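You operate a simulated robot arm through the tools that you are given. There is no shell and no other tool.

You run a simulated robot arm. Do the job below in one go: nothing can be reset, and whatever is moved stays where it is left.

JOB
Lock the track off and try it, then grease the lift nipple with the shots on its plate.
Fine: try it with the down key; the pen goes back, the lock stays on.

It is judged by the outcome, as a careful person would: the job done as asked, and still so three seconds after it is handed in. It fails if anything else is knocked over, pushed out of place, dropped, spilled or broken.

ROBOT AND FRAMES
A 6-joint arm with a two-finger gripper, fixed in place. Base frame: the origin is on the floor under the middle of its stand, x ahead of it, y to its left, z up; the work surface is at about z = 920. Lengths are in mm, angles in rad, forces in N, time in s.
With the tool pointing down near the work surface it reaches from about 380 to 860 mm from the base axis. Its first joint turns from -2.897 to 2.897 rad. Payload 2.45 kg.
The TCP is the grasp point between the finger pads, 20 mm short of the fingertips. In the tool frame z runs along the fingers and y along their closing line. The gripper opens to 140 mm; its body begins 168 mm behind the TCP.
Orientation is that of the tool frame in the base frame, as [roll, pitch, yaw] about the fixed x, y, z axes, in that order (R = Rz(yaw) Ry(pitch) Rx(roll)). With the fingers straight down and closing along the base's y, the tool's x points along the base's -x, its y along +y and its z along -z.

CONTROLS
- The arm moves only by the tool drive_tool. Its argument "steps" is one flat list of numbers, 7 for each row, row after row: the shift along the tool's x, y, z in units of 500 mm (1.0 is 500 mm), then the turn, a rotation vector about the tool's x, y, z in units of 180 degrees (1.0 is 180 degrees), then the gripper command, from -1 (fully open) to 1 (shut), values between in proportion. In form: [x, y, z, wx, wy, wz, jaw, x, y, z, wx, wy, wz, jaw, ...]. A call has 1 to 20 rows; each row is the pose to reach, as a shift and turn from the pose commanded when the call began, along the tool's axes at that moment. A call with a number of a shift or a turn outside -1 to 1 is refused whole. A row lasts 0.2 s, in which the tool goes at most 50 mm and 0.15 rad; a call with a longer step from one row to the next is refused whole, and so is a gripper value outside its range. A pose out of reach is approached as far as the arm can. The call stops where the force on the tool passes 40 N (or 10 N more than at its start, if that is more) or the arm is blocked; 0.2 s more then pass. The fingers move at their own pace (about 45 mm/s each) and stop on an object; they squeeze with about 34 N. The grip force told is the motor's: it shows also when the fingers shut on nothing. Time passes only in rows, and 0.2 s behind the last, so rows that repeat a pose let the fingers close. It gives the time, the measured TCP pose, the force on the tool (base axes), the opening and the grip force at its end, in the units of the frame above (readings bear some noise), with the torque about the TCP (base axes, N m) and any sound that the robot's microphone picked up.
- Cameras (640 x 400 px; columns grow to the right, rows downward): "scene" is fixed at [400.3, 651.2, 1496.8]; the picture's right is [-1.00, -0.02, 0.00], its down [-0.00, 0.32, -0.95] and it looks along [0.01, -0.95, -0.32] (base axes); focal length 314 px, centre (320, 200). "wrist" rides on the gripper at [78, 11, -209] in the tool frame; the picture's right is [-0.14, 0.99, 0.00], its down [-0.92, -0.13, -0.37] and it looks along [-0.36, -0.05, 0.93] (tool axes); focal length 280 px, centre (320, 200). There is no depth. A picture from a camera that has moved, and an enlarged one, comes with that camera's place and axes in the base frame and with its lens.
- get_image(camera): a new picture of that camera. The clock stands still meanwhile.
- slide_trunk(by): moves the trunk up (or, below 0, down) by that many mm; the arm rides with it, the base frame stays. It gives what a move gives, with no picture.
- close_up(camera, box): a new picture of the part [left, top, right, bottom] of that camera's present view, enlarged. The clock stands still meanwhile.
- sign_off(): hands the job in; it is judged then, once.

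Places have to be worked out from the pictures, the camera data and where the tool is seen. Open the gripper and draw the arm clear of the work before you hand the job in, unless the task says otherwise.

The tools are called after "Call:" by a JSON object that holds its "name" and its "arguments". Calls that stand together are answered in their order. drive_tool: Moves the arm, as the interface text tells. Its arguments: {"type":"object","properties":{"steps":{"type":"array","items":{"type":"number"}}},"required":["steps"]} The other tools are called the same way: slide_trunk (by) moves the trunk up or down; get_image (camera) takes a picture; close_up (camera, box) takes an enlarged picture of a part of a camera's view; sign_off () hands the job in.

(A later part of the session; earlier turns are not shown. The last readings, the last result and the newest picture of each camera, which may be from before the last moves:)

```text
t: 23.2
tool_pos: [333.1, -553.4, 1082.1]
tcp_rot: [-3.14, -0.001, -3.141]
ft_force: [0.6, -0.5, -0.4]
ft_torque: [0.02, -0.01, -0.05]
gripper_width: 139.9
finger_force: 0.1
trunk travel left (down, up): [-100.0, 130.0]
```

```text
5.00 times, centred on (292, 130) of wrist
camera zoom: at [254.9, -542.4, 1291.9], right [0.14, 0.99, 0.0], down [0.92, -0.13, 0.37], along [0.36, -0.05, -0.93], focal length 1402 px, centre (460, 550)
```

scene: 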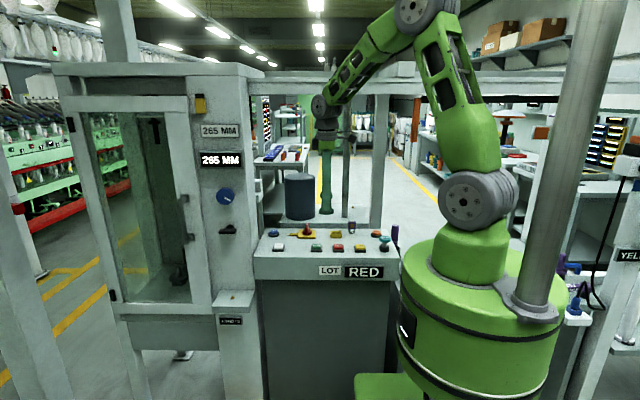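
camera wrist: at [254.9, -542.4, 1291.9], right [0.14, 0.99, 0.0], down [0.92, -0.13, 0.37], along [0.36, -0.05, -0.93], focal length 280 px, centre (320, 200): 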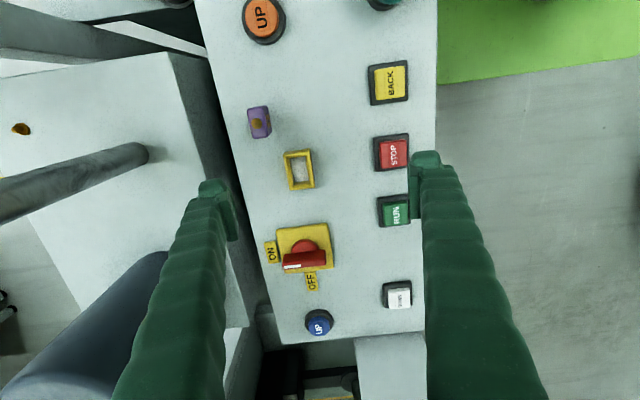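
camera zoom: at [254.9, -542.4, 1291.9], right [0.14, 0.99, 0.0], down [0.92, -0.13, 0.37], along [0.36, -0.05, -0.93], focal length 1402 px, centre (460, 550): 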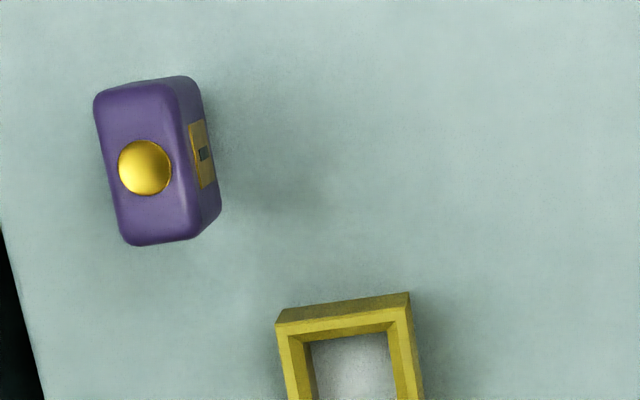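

The blade lies along y with its white mark toward ON (-y), and OFF is toward +x. So it must turn 90° counter-clockwise seen from above. I move above it and yaw the gripper so the fingers close along x.

Call:
{"name": "drive_tool", "arguments": {"steps": [-0.0256, -0.0036, 0, 0, 0, 0.04545, -1, -0.0513, -0.0073, 0, 0, 0, 0.0909, -1, -0.0769, -0.0109, 0, 0, 0, 0.13636, -1, -0.1025, -0.0145, 0, 0, 0, 0.1818, -1, -0.1282, -0.0182, 0, 0, 0, 0.22727, -1, -0.1538, -0.0218, 0, 0, 0, 0.2727, -1, -0.1795, -0.0255, 0, 0, 0, 0.31818, -1, -0.2051, -0.0291, 0, 0, 0, 0.3636, -1, -0.2307, -0.0327, 0, 0, 0, 0.40909, -1, -0.2564, -0.0364, 0, 0, 0, 0.4545, -1, -0.282, -0.04, 0, 0, 0, 0.5, -1, -0.282, -0.04, 0, 0, 0, 0.5, -1]}}

Call:
{"name": "get_image", "arguments": {"camera": "wrist"}}

Call:
{"name": "get_image", "arguments": {"camera": "scene"}}

```text
t: 25.8
tool_pos: [472.8, -573.7, 1082.9]
tcp_rot: [-3.14, 0.003, 1.57]
ft_force: [0.3, -0.4, -0.6]
ft_torque: [-0.01, -0.01, 0.01]
gripper_width: 140.1
finger_force: 0.0
trunk travel left (down, up): [-100.0, 130.0]
```

```text
taken
camera wrist: at [485.4, -495.5, 1291.4], right [0.99, -0.14, 0.0], down [-0.13, -0.92, 0.37], along [-0.05, -0.37, -0.93], focal length 280 px, centre (320, 200)
```

wrist: 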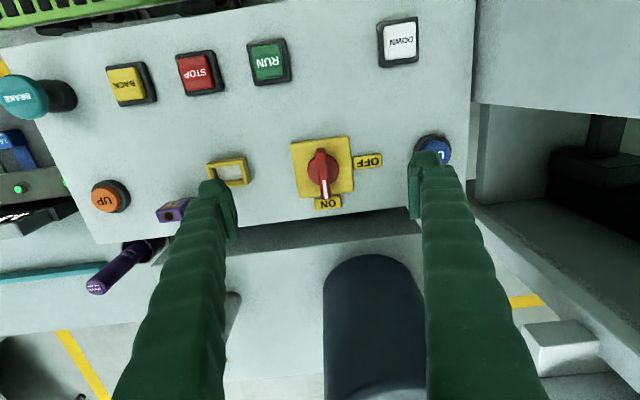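

```text
taken
```

scene: 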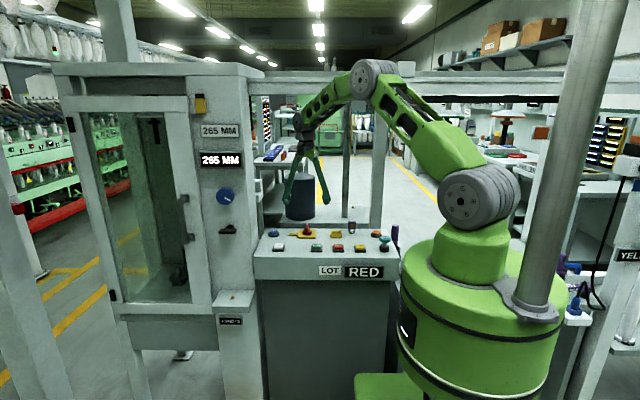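

Call:
{"name": "close_up", "arguments": {"camera": "wrist", "box": [256, 130, 384, 210]}}

Call:
{"name": "close_up", "arguments": {"camera": "wrist", "box": [60, 130, 260, 300]}}

```text
5.00 times, centred on (320, 170) of wrist
camera zoom: at [485.4, -495.5, 1291.4], right [0.99, -0.14, 0.0], down [-0.13, -0.92, 0.37], along [-0.05, -0.37, -0.93], focal length 1402 px, centre (320, 350)
```

zoom: 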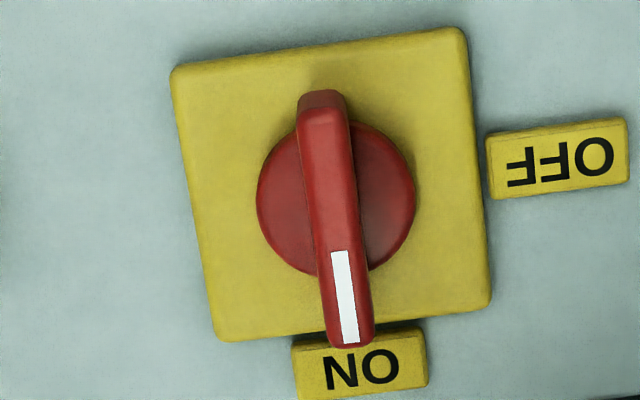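

```text
2.35 times, centred on (160, 215) of wrist
camera zoom: at [485.4, -495.5, 1291.4], right [0.99, -0.14, 0.0], down [-0.13, -0.92, 0.37], along [-0.05, -0.37, -0.93], focal length 660 px, centre (696, 165)
```

zoom: 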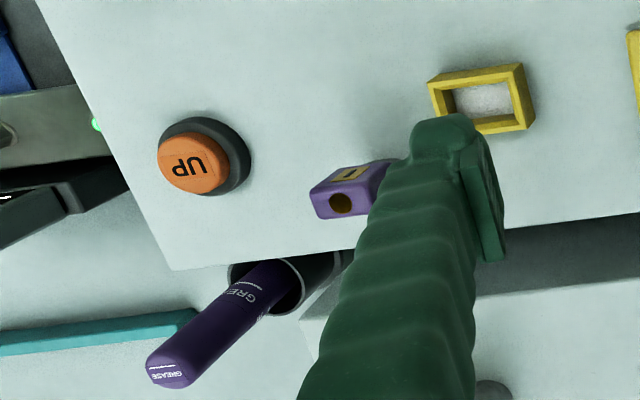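

The knob axis works out at about (475,-593.5), hub top z≈936, blade top z≈958. I centre over it, narrow the jaws to about 50 mm, and come down to z≈1000 to check alignment.

Call:
{"name": "drive_tool", "arguments": {"steps": [-0.0396, 0.0044, 0, 0, 0, 0, 0.286, -0.0396, 0.0044, 0.05, 0, 0, 0, 0.286, -0.0396, 0.0044, 0.11, 0, 0, 0, 0.286, -0.0396, 0.0044, 0.166, 0, 0, 0, 0.286, -0.0396, 0.0044, 0.166, 0, 0, 0, 0.286, -0.0396, 0.0044, 0.166, 0, 0, 0, 0.286]}}

Call:
{"name": "get_image", "arguments": {"camera": "wrist"}}

Call:
{"name": "close_up", "arguments": {"camera": "scene", "box": [262, 200, 342, 250]}}

```text
t: 27.2
tool_pos: [475.7, -594.4, 1000.3]
tcp_rot: [-3.141, 0.005, 1.571]
ft_force: [0.1, 1.1, -0.1]
ft_torque: [-0.01, -0.03, -0.01]
gripper_width: 50.2
finger_force: 0.1
trunk travel left (down, up): [-100.0, 130.0]
```

```text
taken
camera wrist: at [486.6, -516.0, 1209.2], right [0.99, -0.14, 0.0], down [-0.13, -0.92, 0.37], along [-0.05, -0.37, -0.93], focal length 280 px, centre (320, 200)
```

wrist: 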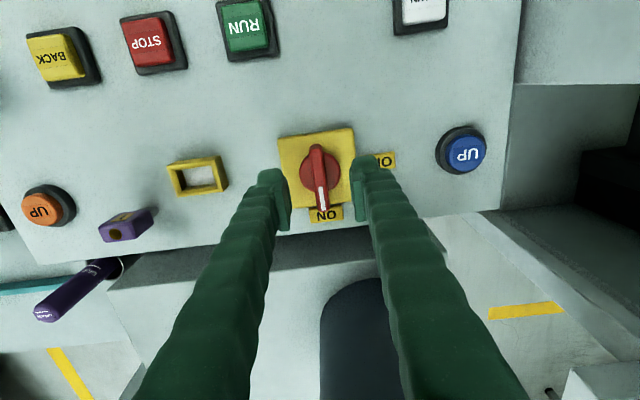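

```text
8.00 times, centred on (302, 225) of scene
camera zoom: at [400.3, 651.2, 1496.8], right [-1.0, -0.02, 0.0], down [0.0, 0.32, -0.95], along [0.01, -0.95, -0.32], focal length 2510 px, centre (464, 0)
```

zoom: 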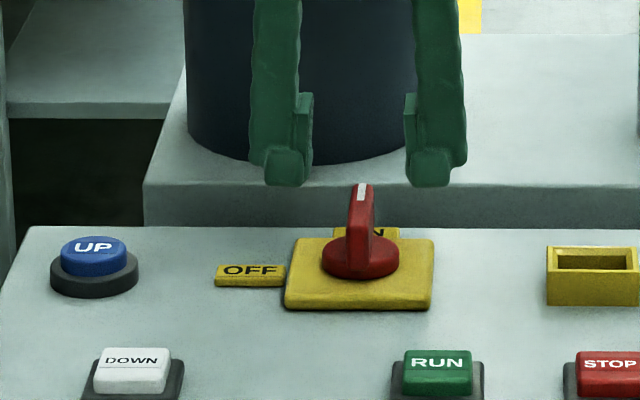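

Fingers are centred on the blade in the scene view (gap centre x≈475.7, blade x≈476). I descend to z≈961 and close on the blade.

Call:
{"name": "drive_tool", "arguments": {"steps": [0, 0, 0.03, 0, 0, 0, 0.286, 0, 0, 0.06, 0, 0, 0, 0.286, 0, 0, 0.078, 0, 0, 0, 0.286, 0, 0, 0.078, 0, 0, 0, 0.286]}}

Call:
{"name": "drive_tool", "arguments": {"steps": [0, 0, 0, 0, 0, 0, 1, 0, 0, 0, 0, 0, 0, 1, 0, 0, 0, 0, 0, 0, 1, 0, 0, 0, 0, 0, 0, 1, 0, 0, 0, 0, 0, 0, 1]}}

Call:
{"name": "close_up", "arguments": {"camera": "scene", "box": [262, 200, 342, 250]}}

Call:
{"name": "close_up", "arguments": {"camera": "wrist", "box": [230, 100, 430, 240]}}

```text
t: 28.2
tool_pos: [474.4, -593.3, 961.2]
tcp_rot: [-3.14, 0.004, 1.572]
ft_force: [-0.6, 0.4, 0.0]
ft_torque: [-0.01, 0.0, 0.0]
gripper_width: 50.1
finger_force: 0.0
trunk travel left (down, up): [-100.0, 130.0]
```

```text
t: 29.4
tool_pos: [474.7, -593.6, 960.7]
tcp_rot: [3.141, 0.004, 1.571]
ft_force: [0.0, -0.2, -0.9]
ft_torque: [-0.04, 0.0, 0.02]
gripper_width: 11.5
finger_force: 38.5
trunk travel left (down, up): [-100.0, 130.0]
```

```text
8.00 times, centred on (302, 225) of scene
camera zoom: at [400.3, 651.2, 1496.8], right [-1.0, -0.02, 0.0], down [0.0, 0.32, -0.95], along [0.01, -0.95, -0.32], focal length 2510 px, centre (464, 0)
```

zoom: 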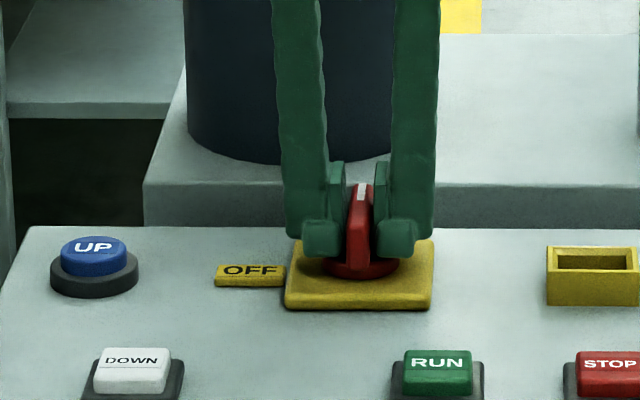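

```text
2.86 times, centred on (330, 170) of wrist
camera zoom: at [486.4, -514.4, 1170.1], right [0.99, -0.14, 0.0], down [-0.13, -0.92, 0.37], along [-0.05, -0.37, -0.93], focal length 801 px, centre (291, 286)
```

zoom: 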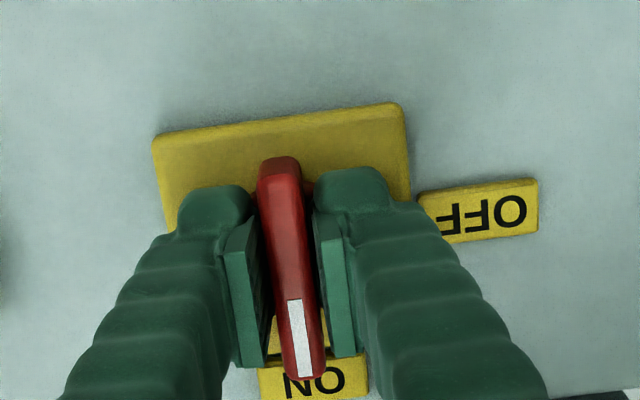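

The blade is gripped (11.5 mm). I turn it 90° counter-clockwise seen from above (tool z negative) toward OFF.

Call:
{"name": "drive_tool", "arguments": {"steps": [0, 0, 0, 0, 0, -0.04545, 1, 0, 0, 0, 0, 0, -0.0909, 1, 0, 0, 0, 0, 0, -0.13636, 1, 0, 0, 0, 0, 0, -0.1818, 1, 0, 0, 0, 0, 0, -0.22727, 1, 0, 0, 0, 0, 0, -0.2727, 1, 0, 0, 0, 0, 0, -0.31818, 1, 0, 0, 0, 0, 0, -0.3636, 1, 0, 0, 0, 0, 0, -0.40909, 1, 0, 0, 0, 0, 0, -0.4545, 1, 0, 0, 0, 0, 0, -0.5, 1, 0, 0, 0, 0, 0, -0.5, 1]}}

Call:
{"name": "close_up", "arguments": {"camera": "scene", "box": [262, 200, 342, 250]}}

Call:
{"name": "get_image", "arguments": {"camera": "wrist"}}

```text
t: 32.0
tool_pos: [473.3, -595.6, 960.6]
tcp_rot: [-3.135, -0.003, -3.139]
ft_force: [-28.7, -12.1, -1.3]
ft_torque: [-0.07, 0.18, -0.08]
gripper_width: 11.2
finger_force: 37.8
trunk travel left (down, up): [-100.0, 130.0]
```

```text
8.00 times, centred on (302, 225) of scene
camera zoom: at [400.3, 651.2, 1496.8], right [-1.0, -0.02, 0.0], down [0.0, 0.32, -0.95], along [0.01, -0.95, -0.32], focal length 2510 px, centre (464, 0)
```

zoom: 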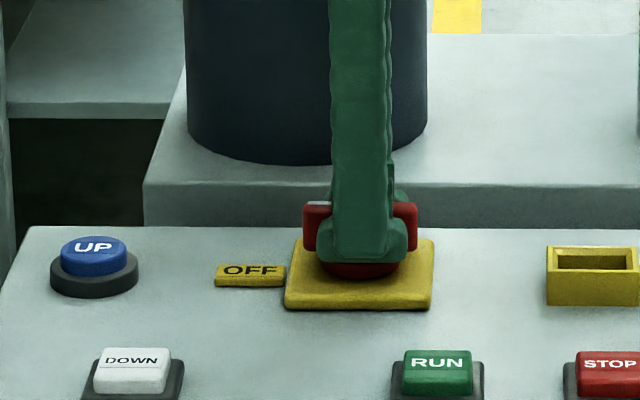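

```text
taken
camera wrist: at [395.4, -583.7, 1170.4], right [0.14, 0.99, 0.0], down [0.92, -0.12, 0.37], along [0.36, -0.05, -0.93], focal length 280 px, centre (320, 200)
```

wrist: 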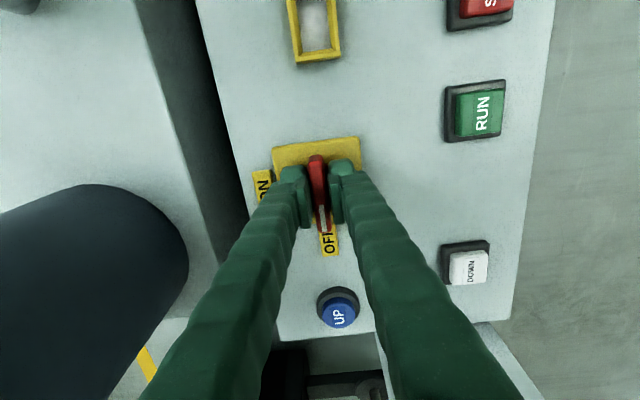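

The blade now points to OFF, with some sideways strain on the tool. I release it and rise straight up, then verify.

Call:
{"name": "drive_tool", "arguments": {"steps": [0, 0, 0, 0, 0, 0, 0.286, 0, 0, 0, 0, 0, 0, 0.286, 0, 0, 0, 0, 0, 0, 0.286, 0, 0, -0.04, 0, 0, 0, 0.286, 0, 0, -0.1, 0, 0, 0, 0.286, 0, 0, -0.2, 0, 0, 0, 0.286]}}

Call:
{"name": "close_up", "arguments": {"camera": "scene", "box": [262, 200, 342, 250]}}

Call:
{"name": "get_image", "arguments": {"camera": "wrist"}}

Call:
{"name": "get_image", "arguments": {"camera": "scene"}}

```text
t: 33.4
tool_pos: [475.3, -592.0, 1062.4]
tcp_rot: [-3.137, 0.001, -3.141]
ft_force: [0.5, 0.1, -1.0]
ft_torque: [-0.01, -0.01, 0.0]
gripper_width: 49.9
finger_force: 0.0
trunk travel left (down, up): [-100.0, 130.0]
```

```text
8.00 times, centred on (302, 225) of scene
camera zoom: at [400.3, 651.2, 1496.8], right [-1.0, -0.02, 0.0], down [0.0, 0.32, -0.95], along [0.01, -0.95, -0.32], focal length 2510 px, centre (464, 0)
```

zoom: 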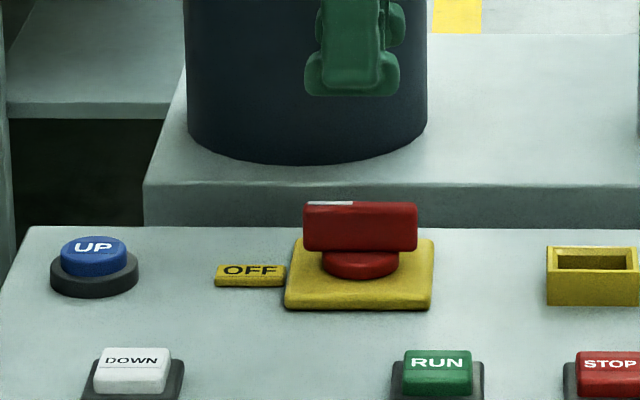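

```text
taken
camera wrist: at [397.8, -580.4, 1272.0], right [0.14, 0.99, 0.0], down [0.92, -0.13, 0.37], along [0.36, -0.05, -0.93], focal length 280 px, centre (320, 200)
```

wrist: 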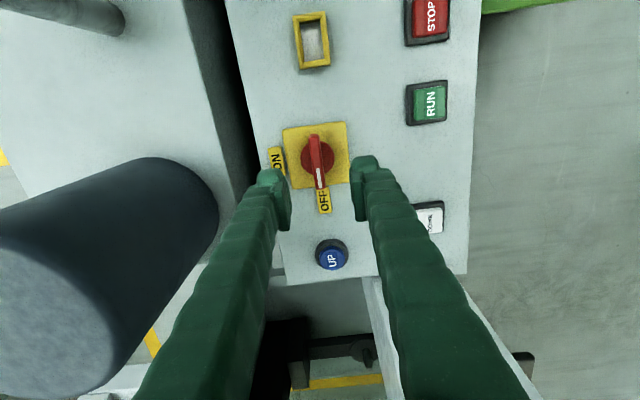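

```text
taken
```

scene: 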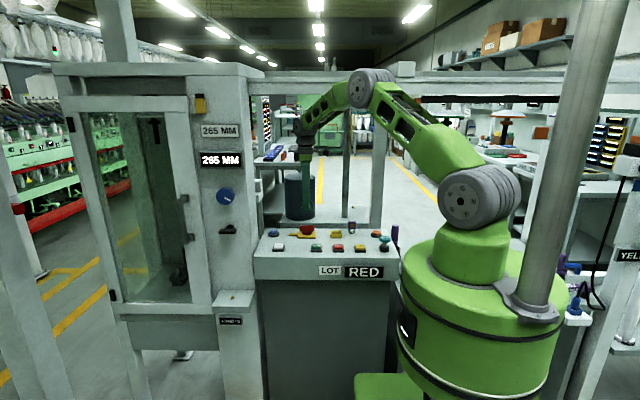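

The isolator clearly reads OFF. Next the padlock: I move over it at (279,-613) with the jaws at about 60 mm, stopping at z≈1010 to check.

Call:
{"name": "drive_tool", "arguments": {"steps": [0.08, -0.009, 0, 0, 0, 0, 0.143, 0.16, -0.018, 0, 0, 0, 0, 0.143, 0.24, -0.027, 0, 0, 0, 0, 0.143, 0.32, -0.036, 0, 0, 0, 0, 0.143, 0.3926, -0.042, 0, 0, 0, 0, 0.143, 0.3926, -0.042, 0.05, 0, 0, 0, 0.143, 0.3926, -0.042, 0.105, 0, 0, 0, 0.143, 0.3926, -0.042, 0.105, 0, 0, 0, 0.143]}}

Call:
{"name": "get_image", "arguments": {"camera": "wrist"}}

Call:
{"name": "close_up", "arguments": {"camera": "scene", "box": [310, 190, 390, 240]}}

```text
t: 35.2
tool_pos: [278.6, -614.9, 1006.2]
tcp_rot: [-3.137, 0.0, -3.141]
ft_force: [-0.1, 0.0, 0.6]
ft_torque: [0.0, 0.02, -0.03]
gripper_width: 60.0
finger_force: 0.1
trunk travel left (down, up): [-100.0, 130.0]
```

```text
taken
camera wrist: at [201.0, -604.4, 1216.9], right [0.14, 0.99, 0.0], down [0.92, -0.13, 0.37], along [0.36, -0.05, -0.93], focal length 280 px, centre (320, 200)
```

wrist: 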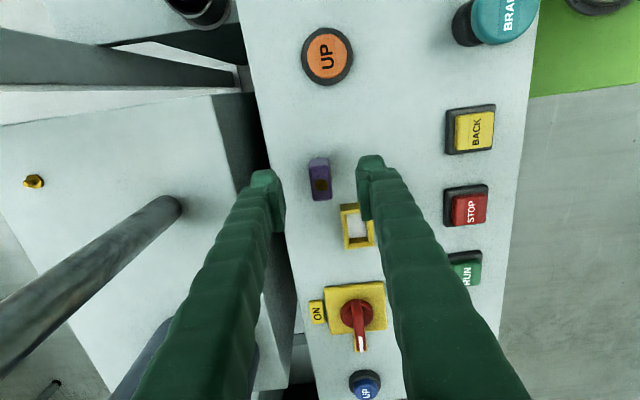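

```text
8.00 times, centred on (350, 215) of scene
camera zoom: at [400.3, 651.2, 1496.8], right [-1.0, -0.02, 0.0], down [0.0, 0.32, -0.95], along [0.01, -0.95, -0.32], focal length 2510 px, centre (80, 80)
```

zoom: 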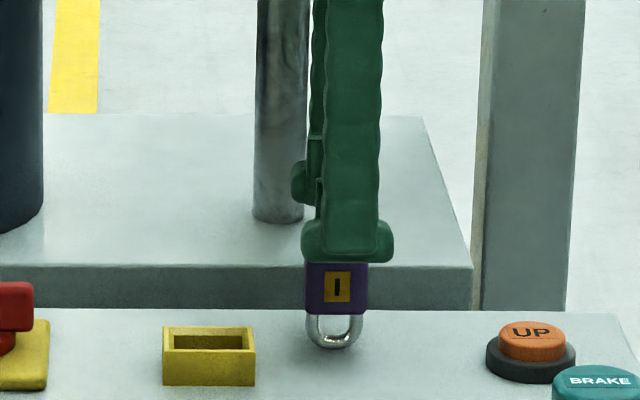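

Call:
{"name": "close_up", "arguments": {"camera": "wrist", "box": [256, 130, 384, 210]}}

```text
5.00 times, centred on (320, 170) of wrist
camera zoom: at [201.0, -604.4, 1216.9], right [0.14, 0.99, 0.0], down [0.92, -0.13, 0.37], along [0.36, -0.05, -0.93], focal length 1402 px, centre (320, 350)
```

zoom: 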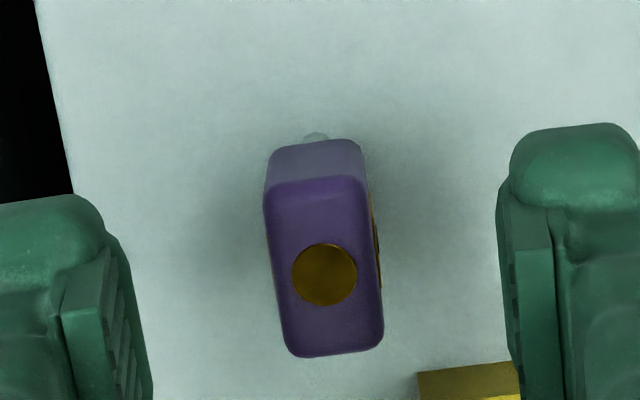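

The lock's top centre is at about (280.4,-614.6), so only a 2 mm shift is needed. I descend to z≈966 and close on its body.

Call:
{"name": "drive_tool", "arguments": {"steps": [-0.004, 0, 0.03, 0, 0, 0, 0.143, -0.004, 0, 0.06, 0, 0, 0, 0.143, -0.004, 0, 0.08, 0, 0, 0, 0.143, -0.004, 0, 0.08, 0, 0, 0, 1, -0.004, 0, 0.08, 0, 0, 0, 1, -0.004, 0, 0.08, 0, 0, 0, 1, -0.004, 0, 0.08, 0, 0, 0, 1, -0.004, 0, 0.08, 0, 0, 0, 1]}}

Call:
{"name": "close_up", "arguments": {"camera": "scene", "box": [310, 190, 390, 240]}}

```text
t: 37.0
tool_pos: [281.6, -614.7, 968.0]
tcp_rot: [-3.137, -0.001, -3.141]
ft_force: [0.3, -0.6, 0.9]
ft_torque: [-0.04, 0.01, -0.02]
gripper_width: 17.7
finger_force: 33.8
trunk travel left (down, up): [-100.0, 130.0]
```

```text
8.00 times, centred on (350, 215) of scene
camera zoom: at [400.3, 651.2, 1496.8], right [-1.0, -0.02, 0.0], down [0.0, 0.32, -0.95], along [0.01, -0.95, -0.32], focal length 2510 px, centre (80, 80)
```

zoom: 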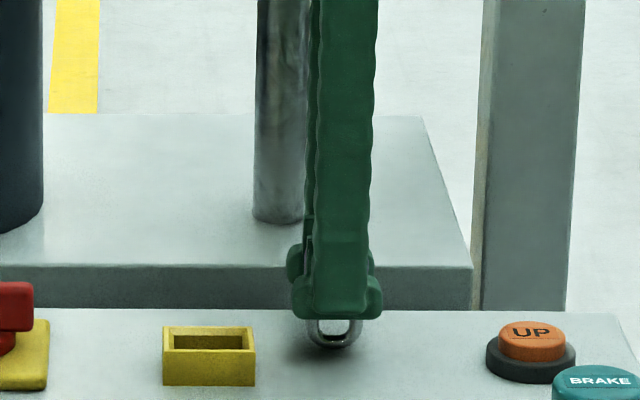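

The padlock is held (17.7 mm). I lift it about 45 mm and carry it over the hasp pocket at about (349,-583).

Call:
{"name": "drive_tool", "arguments": {"steps": [0, 0, -0.03, 0, 0, 0, 1, 0, 0, -0.06, 0, 0, 0, 1, 0, 0, -0.09, 0, 0, 0, 1, -0.05, 0.02, -0.09, 0, 0, 0, 1, -0.1, 0.045, -0.09, 0, 0, 0, 1, -0.135, 0.0634, -0.09, 0, 0, 0, 1, -0.135, 0.0634, -0.09, 0, 0, 0, 1, -0.135, 0.0634, -0.09, 0, 0, 0, 1]}}

Call:
{"name": "close_up", "arguments": {"camera": "scene", "box": [300, 190, 380, 240]}}

Call:
{"name": "close_up", "arguments": {"camera": "wrist", "box": [240, 120, 400, 240]}}

```text
t: 38.8
tool_pos: [350.0, -582.6, 1012.2]
tcp_rot: [-3.138, -0.002, 3.142]
ft_force: [0.1, 0.7, -1.4]
ft_torque: [-0.04, 0.01, -0.01]
gripper_width: 17.6
finger_force: 34.2
trunk travel left (down, up): [-100.0, 130.0]
```

```text
8.00 times, centred on (340, 215) of scene
camera zoom: at [400.3, 651.2, 1496.8], right [-1.0, -0.02, 0.0], down [0.0, 0.32, -0.95], along [0.01, -0.95, -0.32], focal length 2510 px, centre (160, 80)
```

zoom: 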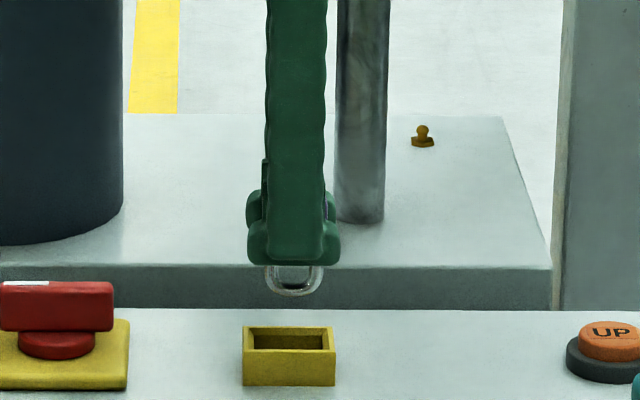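

```text
3.33 times, centred on (320, 180) of wrist
camera zoom: at [271.4, -572.0, 1221.2], right [0.14, 0.99, 0.0], down [0.92, -0.13, 0.37], along [0.36, -0.05, -0.93], focal length 935 px, centre (320, 267)
```

zoom: 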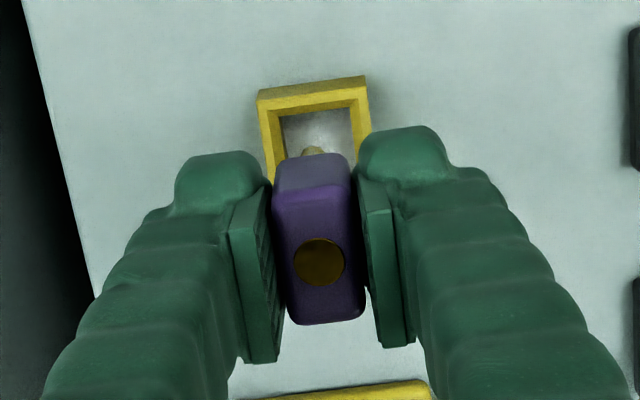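

The shackle is about 2 mm short of the pocket's centre in x and aligned in y. I shift +2 mm and lower the lock to just above the pocket floor.

Call:
{"name": "drive_tool", "arguments": {"steps": [-0.0044, 0, 0, 0, 0, 0, 1, -0.0044, 0, 0.03, 0, 0, 0, 1, -0.0044, 0, 0.05, 0, 0, 0, 1, -0.0044, 0, 0.07, 0, 0, 0, 1, -0.0044, 0, 0.07, 0, 0, 0, 1]}}

Call:
{"name": "close_up", "arguments": {"camera": "scene", "box": [300, 200, 360, 240]}}

Call:
{"name": "close_up", "arguments": {"camera": "wrist", "box": [240, 120, 400, 240]}}

```text
t: 40.0
tool_pos: [350.5, -582.7, 977.2]
tcp_rot: [-3.137, 0.001, -3.14]
ft_force: [-0.1, 0.1, -0.8]
ft_torque: [-0.01, -0.01, 0.02]
gripper_width: 17.7
finger_force: 33.7
trunk travel left (down, up): [-100.0, 130.0]
```

```text
10.00 times, centred on (330, 220) of scene
camera zoom: at [400.3, 651.2, 1496.8], right [-1.0, -0.02, 0.0], down [0.0, 0.32, -0.95], along [0.01, -0.95, -0.32], focal length 3137 px, centre (220, 0)
```

zoom: 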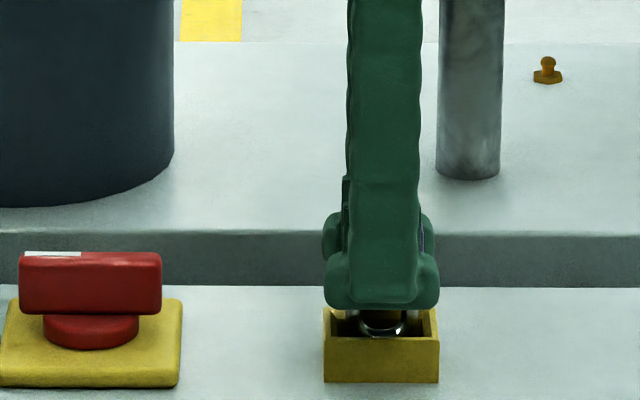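

```text
3.33 times, centred on (320, 180) of wrist
camera zoom: at [273.1, -571.8, 1186.4], right [0.14, 0.99, 0.0], down [0.92, -0.13, 0.37], along [0.36, -0.05, -0.93], focal length 935 px, centre (320, 267)
```

zoom: 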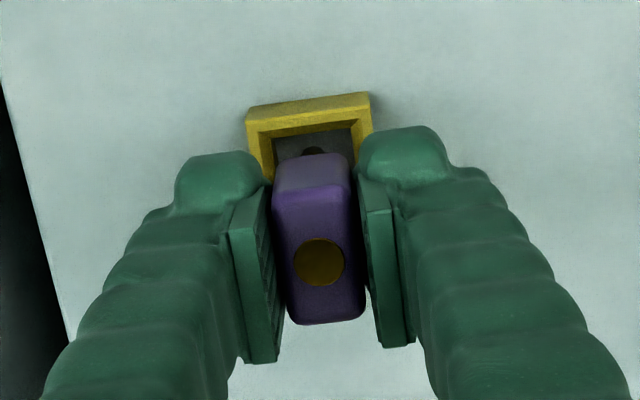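

The shackle is inside the pocket outline, centred. I lower the last 8 mm gently and watch the force.

Call:
{"name": "drive_tool", "arguments": {"steps": [0, 0, 0.004, 0, 0, 0, 1, 0, 0, 0.008, 0, 0, 0, 1, 0, 0, 0.012, 0, 0, 0, 1, 0, 0, 0.016, 0, 0, 0, 1, 0, 0, 0.018, 0, 0, 0, 1]}}

Call:
{"name": "close_up", "arguments": {"camera": "scene", "box": [300, 200, 360, 240]}}

```text
t: 41.2
tool_pos: [350.4, -582.5, 973.1]
tcp_rot: [-3.133, 0.002, 3.141]
ft_force: [-0.2, 2.0, 25.7]
ft_torque: [0.07, 0.19, -0.01]
gripper_width: 17.7
finger_force: 33.8
trunk travel left (down, up): [-100.0, 130.0]
```

```text
10.00 times, centred on (330, 220) of scene
camera zoom: at [400.3, 651.2, 1496.8], right [-1.0, -0.02, 0.0], down [0.0, 0.32, -0.95], along [0.01, -0.95, -0.32], focal length 3137 px, centre (220, 0)
```

zoom: 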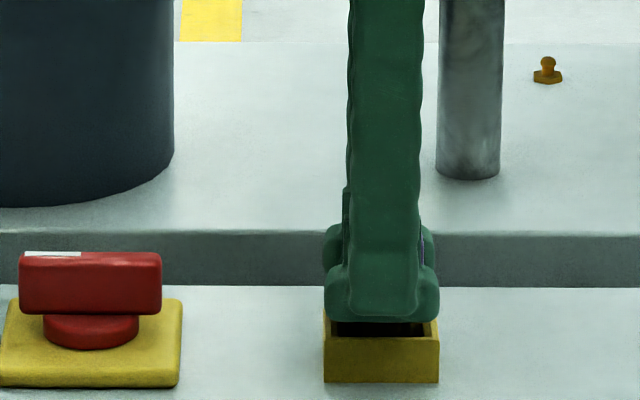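

The lock rests on the pocket floor (25 N upward). I relax the push by 4 mm and open the fingers, then rise clear.

Call:
{"name": "drive_tool", "arguments": {"steps": [0, 0, -0.007, 0, 0, 0, 1, 0, 0, -0.007, 0, 0, 0, 0.6, 0, 0, -0.007, 0, 0, 0, 0.3, 0, 0, -0.007, 0, 0, 0, 0.3, 0, 0, -0.007, 0, 0, 0, 0.3]}}

Call:
{"name": "drive_tool", "arguments": {"steps": [0, 0, -0.05, 0, 0, 0, 0.3, 0, 0, -0.1, 0, 0, 0, 0.3, 0, 0, -0.18, 0, 0, 0, 0.3]}}

Call:
{"name": "close_up", "arguments": {"camera": "scene", "box": [300, 200, 360, 240]}}

Call:
{"name": "get_image", "arguments": {"camera": "wrist"}}

```text
t: 42.4
tool_pos: [351.8, -582.5, 971.3]
tcp_rot: [-3.136, 0.0, -3.141]
ft_force: [0.0, 0.4, -0.1]
ft_torque: [-0.02, 0.01, -0.01]
gripper_width: 49.1
finger_force: 0.1
trunk travel left (down, up): [-100.0, 130.0]
```

```text
t: 43.2
tool_pos: [350.9, -582.1, 1063.6]
tcp_rot: [-3.137, 0.001, -3.141]
ft_force: [-0.2, -0.4, 0.3]
ft_torque: [0.01, -0.04, -0.02]
gripper_width: 49.0
finger_force: 0.2
trunk travel left (down, up): [-100.0, 130.0]
```

```text
10.00 times, centred on (330, 220) of scene
camera zoom: at [400.3, 651.2, 1496.8], right [-1.0, -0.02, 0.0], down [0.0, 0.32, -0.95], along [0.01, -0.95, -0.32], focal length 3137 px, centre (220, 0)
```

zoom: 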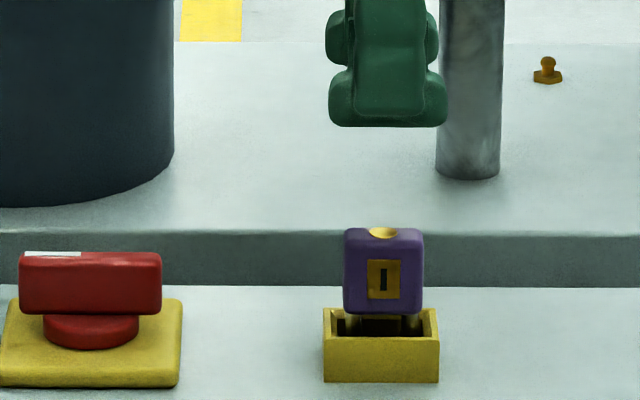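

```text
taken
camera wrist: at [272.5, -571.1, 1273.0], right [0.14, 0.99, 0.0], down [0.92, -0.13, 0.37], along [0.36, -0.05, -0.93], focal length 280 px, centre (320, 200)
```

wrist: 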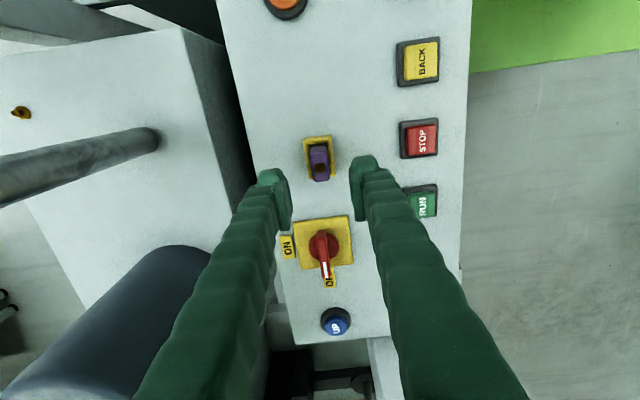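

The padlock stands in the hasp with the switch at OFF. Now to try it: I close the jaws, move over the DOWN key at about (579,-462), and check alignment at z≈1010.

Call:
{"name": "drive_tool", "arguments": {"steps": [-0.07, 0.04, 0, 0, 0, 0, 1, -0.15, 0.08, 0, 0, 0, 0, 1, -0.23, 0.12, 0, 0, 0, 0, 1, -0.31, 0.16, 0, 0, 0, 0, 1, -0.38, 0.2, 0, 0, 0, 0, 1, -0.456, 0.24, 0, 0, 0, 0, 1, -0.456, 0.24, 0.06, 0, 0, 0, 1, -0.456, 0.24, 0.107, 0, 0, 0, 1, -0.456, 0.24, 0.107, 0, 0, 0, 1]}}

Call:
{"name": "get_image", "arguments": {"camera": "wrist"}}

Call:
{"name": "close_up", "arguments": {"camera": "scene", "box": [240, 200, 336, 260]}}

Call:
{"name": "get_image", "arguments": {"camera": "scene"}}

```text
t: 45.2
tool_pos: [579.5, -459.5, 1009.3]
tcp_rot: [-3.138, 0.0, -3.141]
ft_force: [0.0, -0.1, -0.1]
ft_torque: [0.02, -0.01, 0.02]
gripper_width: 0.2
finger_force: 29.2
trunk travel left (down, up): [-100.0, 130.0]
```

```text
taken
camera wrist: at [502.3, -448.5, 1217.9], right [0.14, 0.99, 0.0], down [0.92, -0.13, 0.37], along [0.36, -0.05, -0.93], focal length 280 px, centre (320, 200)
```

wrist: 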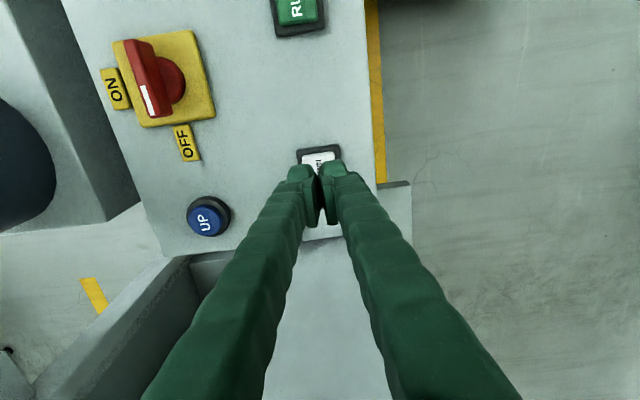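

```text
6.67 times, centred on (288, 230) of scene
camera zoom: at [400.3, 651.2, 1496.8], right [-1.0, -0.02, 0.0], down [0.0, 0.32, -0.95], along [0.01, -0.95, -0.32], focal length 2091 px, centre (533, 0)
```

zoom: 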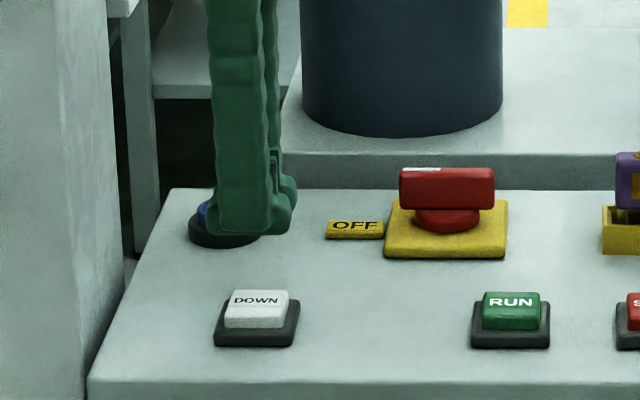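

```text
taken
```

scene: 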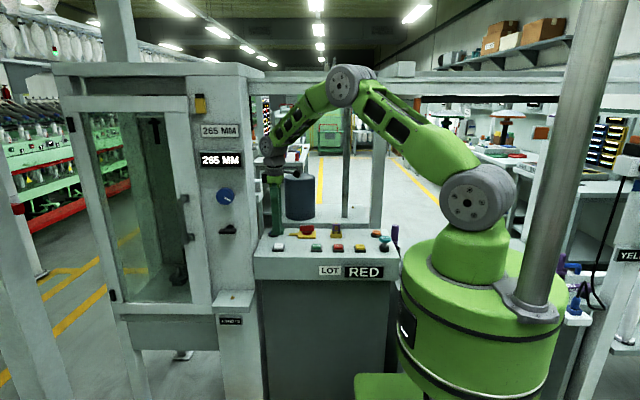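

The closed fingertips are over the DOWN key within a couple of mm. I descend to just above it.

Call:
{"name": "drive_tool", "arguments": {"steps": [0, -0.004, 0.05, 0, 0, 0, 1, 0, -0.004, 0.1, 0, 0, 0, 1, 0, -0.004, 0.11, 0, 0, 0, 1, 0, -0.004, 0.11, 0, 0, 0, 1]}}

Call:
{"name": "close_up", "arguments": {"camera": "scene", "box": [240, 200, 336, 260]}}

```text
t: 46.2
tool_pos: [579.8, -463.8, 954.1]
tcp_rot: [-3.135, -0.001, -3.141]
ft_force: [-1.1, -0.8, 4.3]
ft_torque: [0.0, 0.01, 0.0]
gripper_width: 6.0
finger_force: 29.4
trunk travel left (down, up): [-100.0, 130.0]
heard: click
```

```text
6.67 times, centred on (288, 230) of scene
camera zoom: at [400.3, 651.2, 1496.8], right [-1.0, -0.02, 0.0], down [0.0, 0.32, -0.95], along [0.01, -0.95, -0.32], focal length 2091 px, centre (533, 0)
```

zoom: 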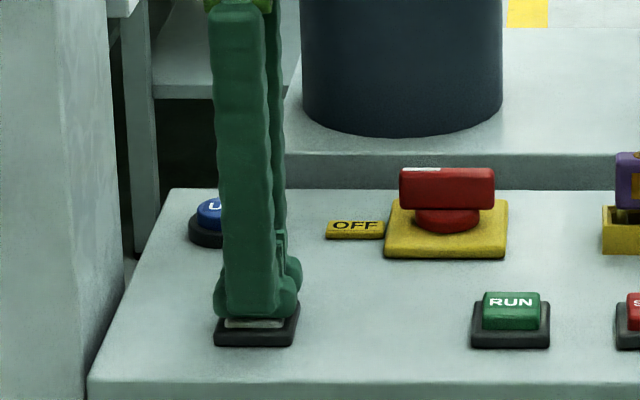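

A click was heard: the DOWN key was pressed, and no motor sound followed. I lift off and check that nothing moved.

Call:
{"name": "drive_tool", "arguments": {"steps": [0, 0, -0.04, 0, 0, 0, 1, 0, 0, -0.1, 0, 0, 0, 1, 0, 0, -0.2, 0, 0, 0, 1, 0, 0, -0.2, 0, 0, 0, 1]}}

Call:
{"name": "get_image", "arguments": {"camera": "scene"}}

Call:
{"name": "close_up", "arguments": {"camera": "scene", "box": [240, 200, 400, 290]}}

Call:
{"name": "close_up", "arguments": {"camera": "scene", "box": [180, 80, 280, 200]}}

```text
t: 47.2
tool_pos: [577.6, -463.7, 1056.6]
tcp_rot: [-3.138, 0.0, 3.141]
ft_force: [-0.8, 0.0, -0.6]
ft_torque: [0.0, 0.02, 0.0]
gripper_width: 0.2
finger_force: 29.6
trunk travel left (down, up): [-100.0, 130.0]
```

```text
taken
```

scene: 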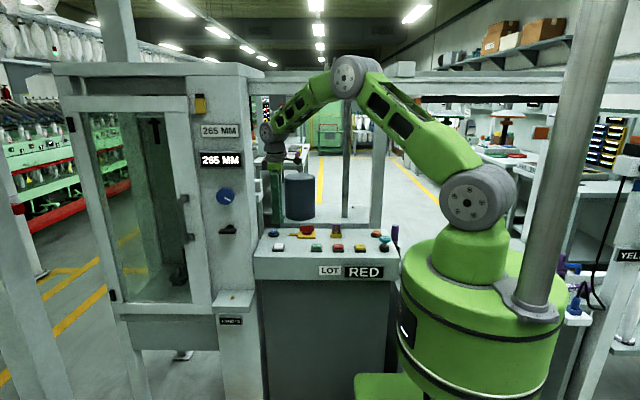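

```text
4.00 times, centred on (320, 245) of scene
camera zoom: at [400.3, 651.2, 1496.8], right [-1.0, -0.02, 0.0], down [0.0, 0.32, -0.95], along [0.01, -0.95, -0.32], focal length 1255 px, centre (320, 20)
```

zoom: 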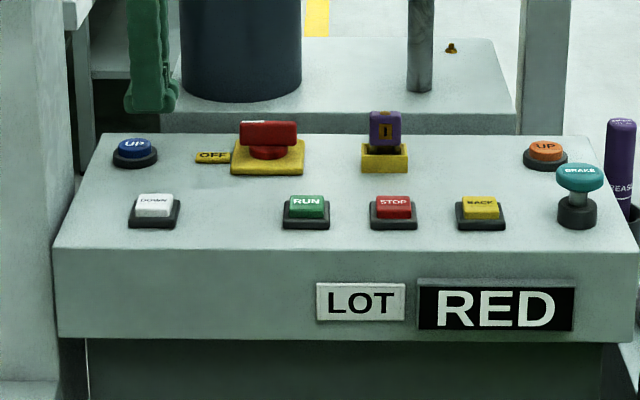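

```text
3.33 times, centred on (230, 140) of scene
camera zoom: at [400.3, 651.2, 1496.8], right [-1.0, -0.02, 0.0], down [0.0, 0.32, -0.95], along [0.01, -0.95, -0.32], focal length 1046 px, centre (620, 400)
```

zoom: 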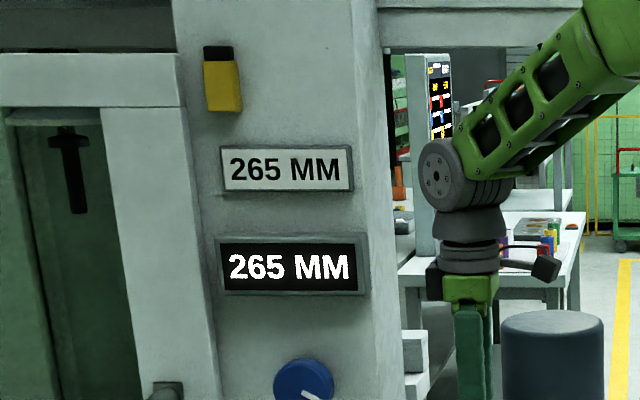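

Nothing moved: the display still reads 265 MM, the switch is OFF and the lock is in the hasp, so the trial is good. Next comes the pen at about (50,-764). First I rise and move back to about (330,-470,1170).

Call:
{"name": "drive_tool", "arguments": {"steps": [0.02, 0, -0.08, 0, 0, 0, 1, 0.05, 0, -0.16, 0, 0, 0, 1, 0.13, 0, -0.226, 0, 0, 0, 0.4, 0.22, -0.005, -0.226, 0, 0, 0, 0, 0.31, -0.01, -0.226, 0, 0, 0, 0, 0.4, -0.012, -0.226, 0, 0, 0, 0, 0.49, -0.012, -0.226, 0, 0, 0, 0]}}

Call:
{"name": "slide_trunk", "arguments": {"by": -100}}

Call:
{"name": "get_image", "arguments": {"camera": "scene"}}

```text
refused: row 3 steps farther than a row can; nothing moved
```

```text
t: 48.5
tool_pos: [577.9, -463.3, 955.7]
tcp_rot: [-3.139, -0.001, -3.14]
ft_force: [-0.4, 0.5, 1.1]
ft_torque: [-0.01, 0.02, 0.01]
gripper_width: 5.8
finger_force: 29.9
trunk travel left (down, up): [0.0, 230.0]
heard: click
```

```text
taken
```

scene: 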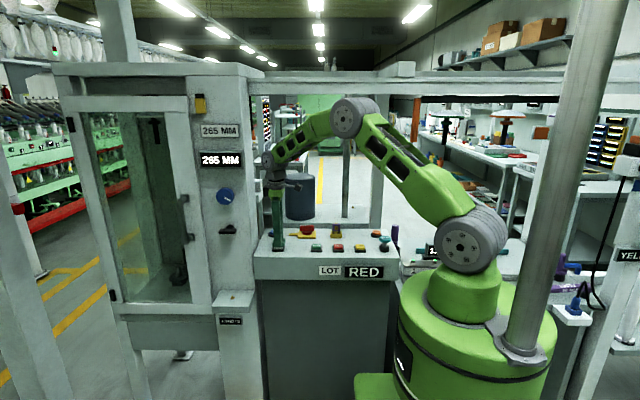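

My drive call was refused (one row was 52 mm), so the trunk slide I had batched with it lowered the closed fingers onto the DOWN key again: a second click, light force, and the machine is isolated. From here I won't batch dependent moves. I lift straight off now.

Call:
{"name": "drive_tool", "arguments": {"steps": [0, 0, -0.06, 0, 0, 0, 1, 0, 0, -0.14, 0, 0, 0, 1, 0, 0, -0.22, 0, 0, 0, 1, 0, 0, -0.3, 0, 0, 0, 1]}}

Call:
{"name": "close_up", "arguments": {"camera": "scene", "box": [180, 90, 400, 290]}}

Call:
{"name": "close_up", "arguments": {"camera": "scene", "box": [240, 200, 400, 290]}}

```text
t: 49.5
tool_pos: [576.8, -464.9, 1104.3]
tcp_rot: [-3.138, -0.001, 3.141]
ft_force: [-0.3, 0.6, -0.3]
ft_torque: [0.0, 0.0, 0.02]
gripper_width: 0.0
finger_force: 29.6
trunk travel left (down, up): [0.0, 230.0]
```

```text
2.00 times, centred on (290, 190) of scene
camera zoom: at [400.3, 651.2, 1496.8], right [-1.0, -0.02, 0.0], down [0.0, 0.32, -0.95], along [0.01, -0.95, -0.32], focal length 627 px, centre (380, 220)
```

zoom: 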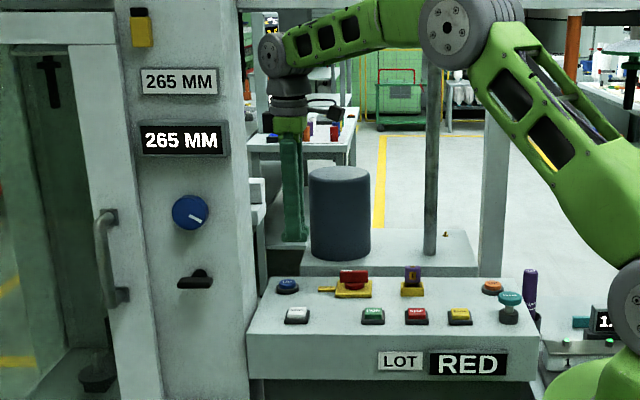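

```text
4.00 times, centred on (320, 245) of scene
camera zoom: at [400.3, 651.2, 1496.8], right [-1.0, -0.02, 0.0], down [0.0, 0.32, -0.95], along [0.01, -0.95, -0.32], focal length 1255 px, centre (320, 20)
```

zoom: 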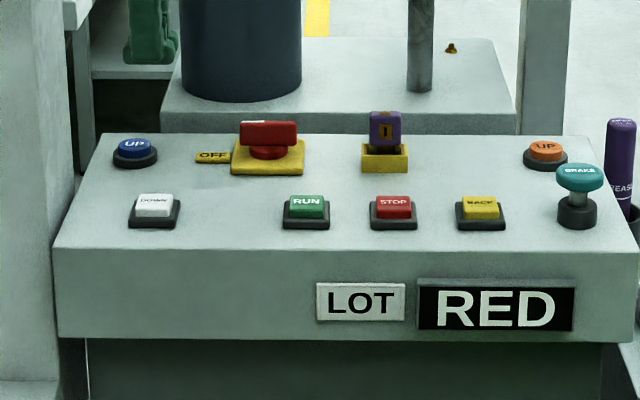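

All as it was: OFF, lock on, display unchanged. Now I move to a staging pose over the panel at about (330,-470,1170), with the jaws opening to about 80 mm.

Call:
{"name": "drive_tool", "arguments": {"steps": [0.0823, -0.0017, -0.022, 0, 0, 0, 0.6, 0.1647, -0.0033, -0.044, 0, 0, 0, 0.2, 0.247, -0.005, -0.066, 0, 0, 0, -0.143, 0.3293, -0.0067, -0.088, 0, 0, 0, -0.143, 0.4117, -0.0083, -0.11, 0, 0, 0, -0.143, 0.494, -0.01, -0.132, 0, 0, 0, -0.143]}}

```text
t: 50.9
tool_pos: [329.4, -468.7, 1172.3]
tcp_rot: [-3.136, -0.001, 3.141]
ft_force: [0.2, 0.1, -0.1]
ft_torque: [0.01, -0.02, -0.01]
gripper_width: 80.1
finger_force: 0.0
trunk travel left (down, up): [0.0, 230.0]
```

Staged. I yaw the tool so that its x axis points toward +y (fingers closing along x).

Call:
{"name": "drive_tool", "arguments": {"steps": [0, 0, 0, 0, 0, 0.04545, -0.143, 0, 0, 0, 0, 0, 0.0909, -0.143, 0, 0, 0, 0, 0, 0.13636, -0.143, 0, 0, 0, 0, 0, 0.1818, -0.143, 0, 0, 0, 0, 0, 0.22727, -0.143, 0, 0, 0, 0, 0, 0.2727, -0.143, 0, 0, 0, 0, 0, 0.31818, -0.143, 0, 0, 0, 0, 0, 0.3636, -0.143, 0, 0, 0, 0, 0, 0.40909, -0.143, 0, 0, 0, 0, 0, 0.4545, -0.143, 0, 0, 0, 0, 0, 0.5, -0.143]}}

```text
t: 53.3
tool_pos: [330.6, -468.0, 1171.9]
tcp_rot: [3.141, 0.004, 1.566]
ft_force: [0.0, -0.2, -0.2]
ft_torque: [0.02, -0.02, -0.05]
gripper_width: 80.0
finger_force: 0.0
trunk travel left (down, up): [0.0, 230.0]
```

Now I tilt 45° so that the fingers point toward -y and down.

Call:
{"name": "drive_tool", "arguments": {"steps": [0, 0, 0, 0, -0.0417, 0, -0.143, 0, 0, 0, 0, -0.0833, 0, -0.143, 0, 0, 0, 0, -0.125, 0, -0.143, 0, 0, 0, 0, -0.1667, 0, -0.143, 0, 0, 0, 0, -0.2083, 0, -0.143, 0, 0, 0, 0, -0.25, 0, -0.143]}}

Call:
{"name": "get_image", "arguments": {"camera": "wrist"}}

Call:
{"name": "get_image", "arguments": {"camera": "scene"}}

```text
t: 54.7
tool_pos: [332.3, -467.7, 1171.9]
tcp_rot: [-3.14, 0.79, 1.572]
ft_force: [0.1, 0.3, 0.6]
ft_torque: [0.0, -0.04, 0.01]
gripper_width: 80.2
finger_force: 0.0
trunk travel left (down, up): [0.0, 230.0]
```

```text
taken
camera wrist: at [342.3, -264.3, 1263.8], right [0.99, -0.1, 0.1], down [-0.13, -0.39, 0.91], along [-0.05, -0.92, -0.39], focal length 280 px, centre (320, 200)
```

wrist: 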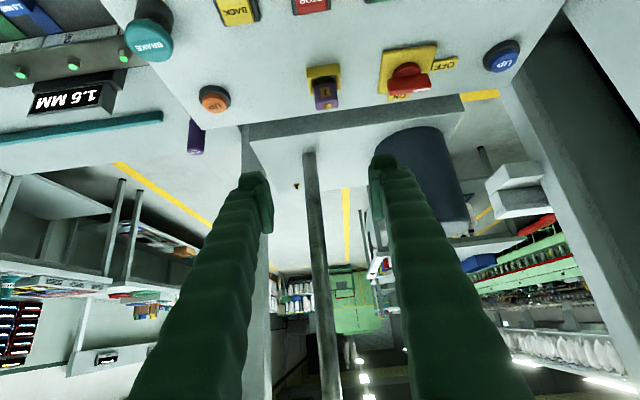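

```text
taken
```

scene: 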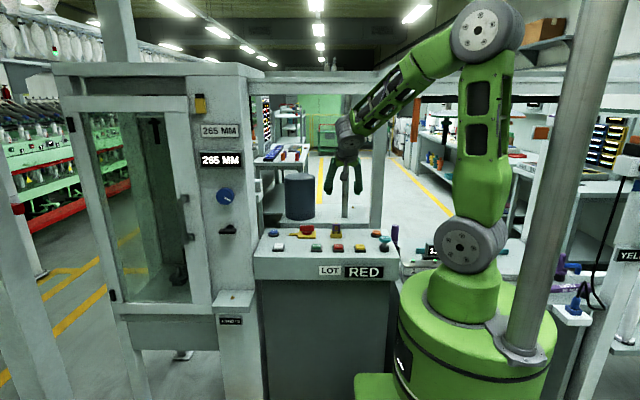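

The tool is tilted as planned, with wrist and forearm well away from the orange piece. I move to a viewing pose near the pen, about (70,-600,1040).

Call:
{"name": "drive_tool", "arguments": {"steps": [0, -0.0749, 0.0533, 0, 0, 0, -0.143, 0, -0.1497, 0.1066, 0, 0, 0, -0.143, 0, -0.2246, 0.1599, 0, 0, 0, -0.143, 0, -0.2994, 0.2131, 0, 0, 0, -0.143, 0, -0.3743, 0.2664, 0, 0, 0, -0.143, 0, -0.4491, 0.3197, 0, 0, 0, -0.143, 0, -0.524, 0.373, 0, 0, 0, -0.143]}}

Call:
{"name": "get_image", "arguments": {"camera": "wrist"}}

Call:
{"name": "get_image", "arguments": {"camera": "scene"}}

```text
t: 56.3
tool_pos: [97.7, -586.3, 1054.5]
tcp_rot: [-3.137, 0.787, 1.571]
ft_force: [0.9, -0.2, -0.4]
ft_torque: [0.03, 0.02, 0.0]
gripper_width: 79.9
finger_force: 0.1
out of reach, approached as far as the arm can: row 7
trunk travel left (down, up): [0.0, 230.0]
```

```text
taken
camera wrist: at [110.5, -383.8, 1148.1], right [0.99, -0.1, 0.09], down [-0.13, -0.39, 0.91], along [-0.06, -0.92, -0.4], focal length 280 px, centre (320, 200)
```

wrist: 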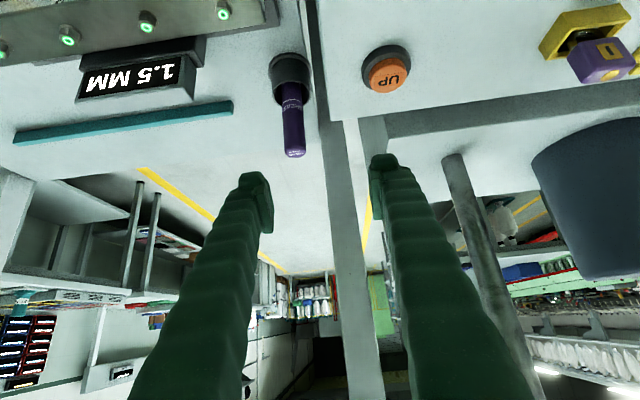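

```text
taken
```

scene: 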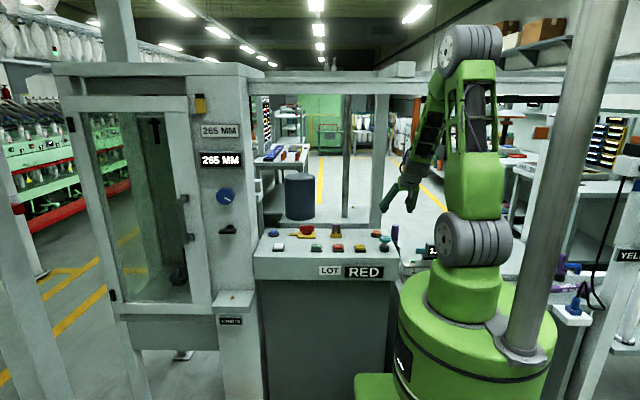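

That was just the arm's inner reach limit. The pen and its cup are now in plain view, upright, so I zoom in to measure them.

Call:
{"name": "close_up", "arguments": {"camera": "wrist", "box": [230, 40, 358, 170]}}

Call:
{"name": "close_up", "arguments": {"camera": "scene", "box": [370, 200, 450, 280]}}

```text
3.08 times, centred on (294, 105) of wrist
camera zoom: at [110.5, -383.8, 1148.1], right [0.99, -0.1, 0.09], down [-0.13, -0.39, 0.91], along [-0.06, -0.92, -0.4], focal length 863 px, centre (400, 492)
```

zoom: 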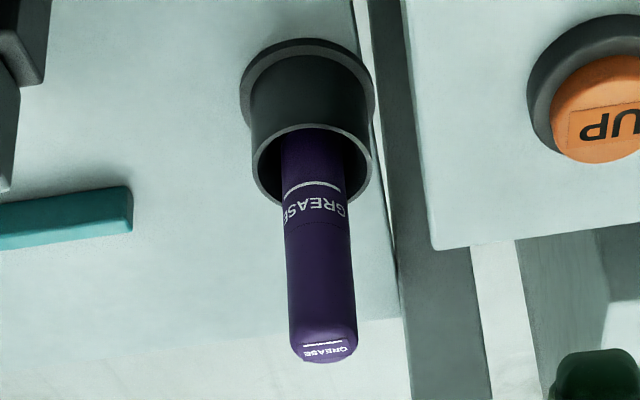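

```text
5.00 times, centred on (410, 240) of scene
camera zoom: at [400.3, 651.2, 1496.8], right [-1.0, -0.02, 0.0], down [0.0, 0.32, -0.95], along [0.01, -0.95, -0.32], focal length 1569 px, centre (-130, 0)
```

zoom: 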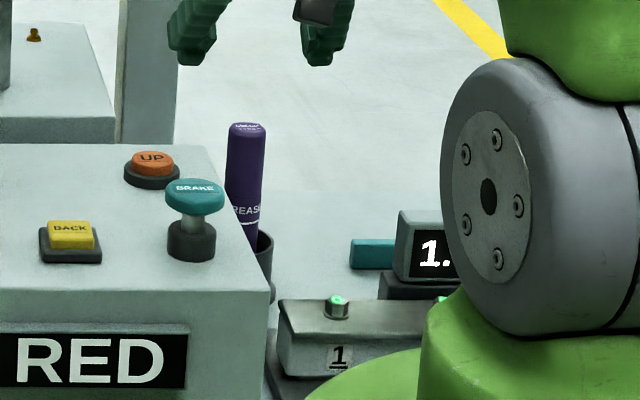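

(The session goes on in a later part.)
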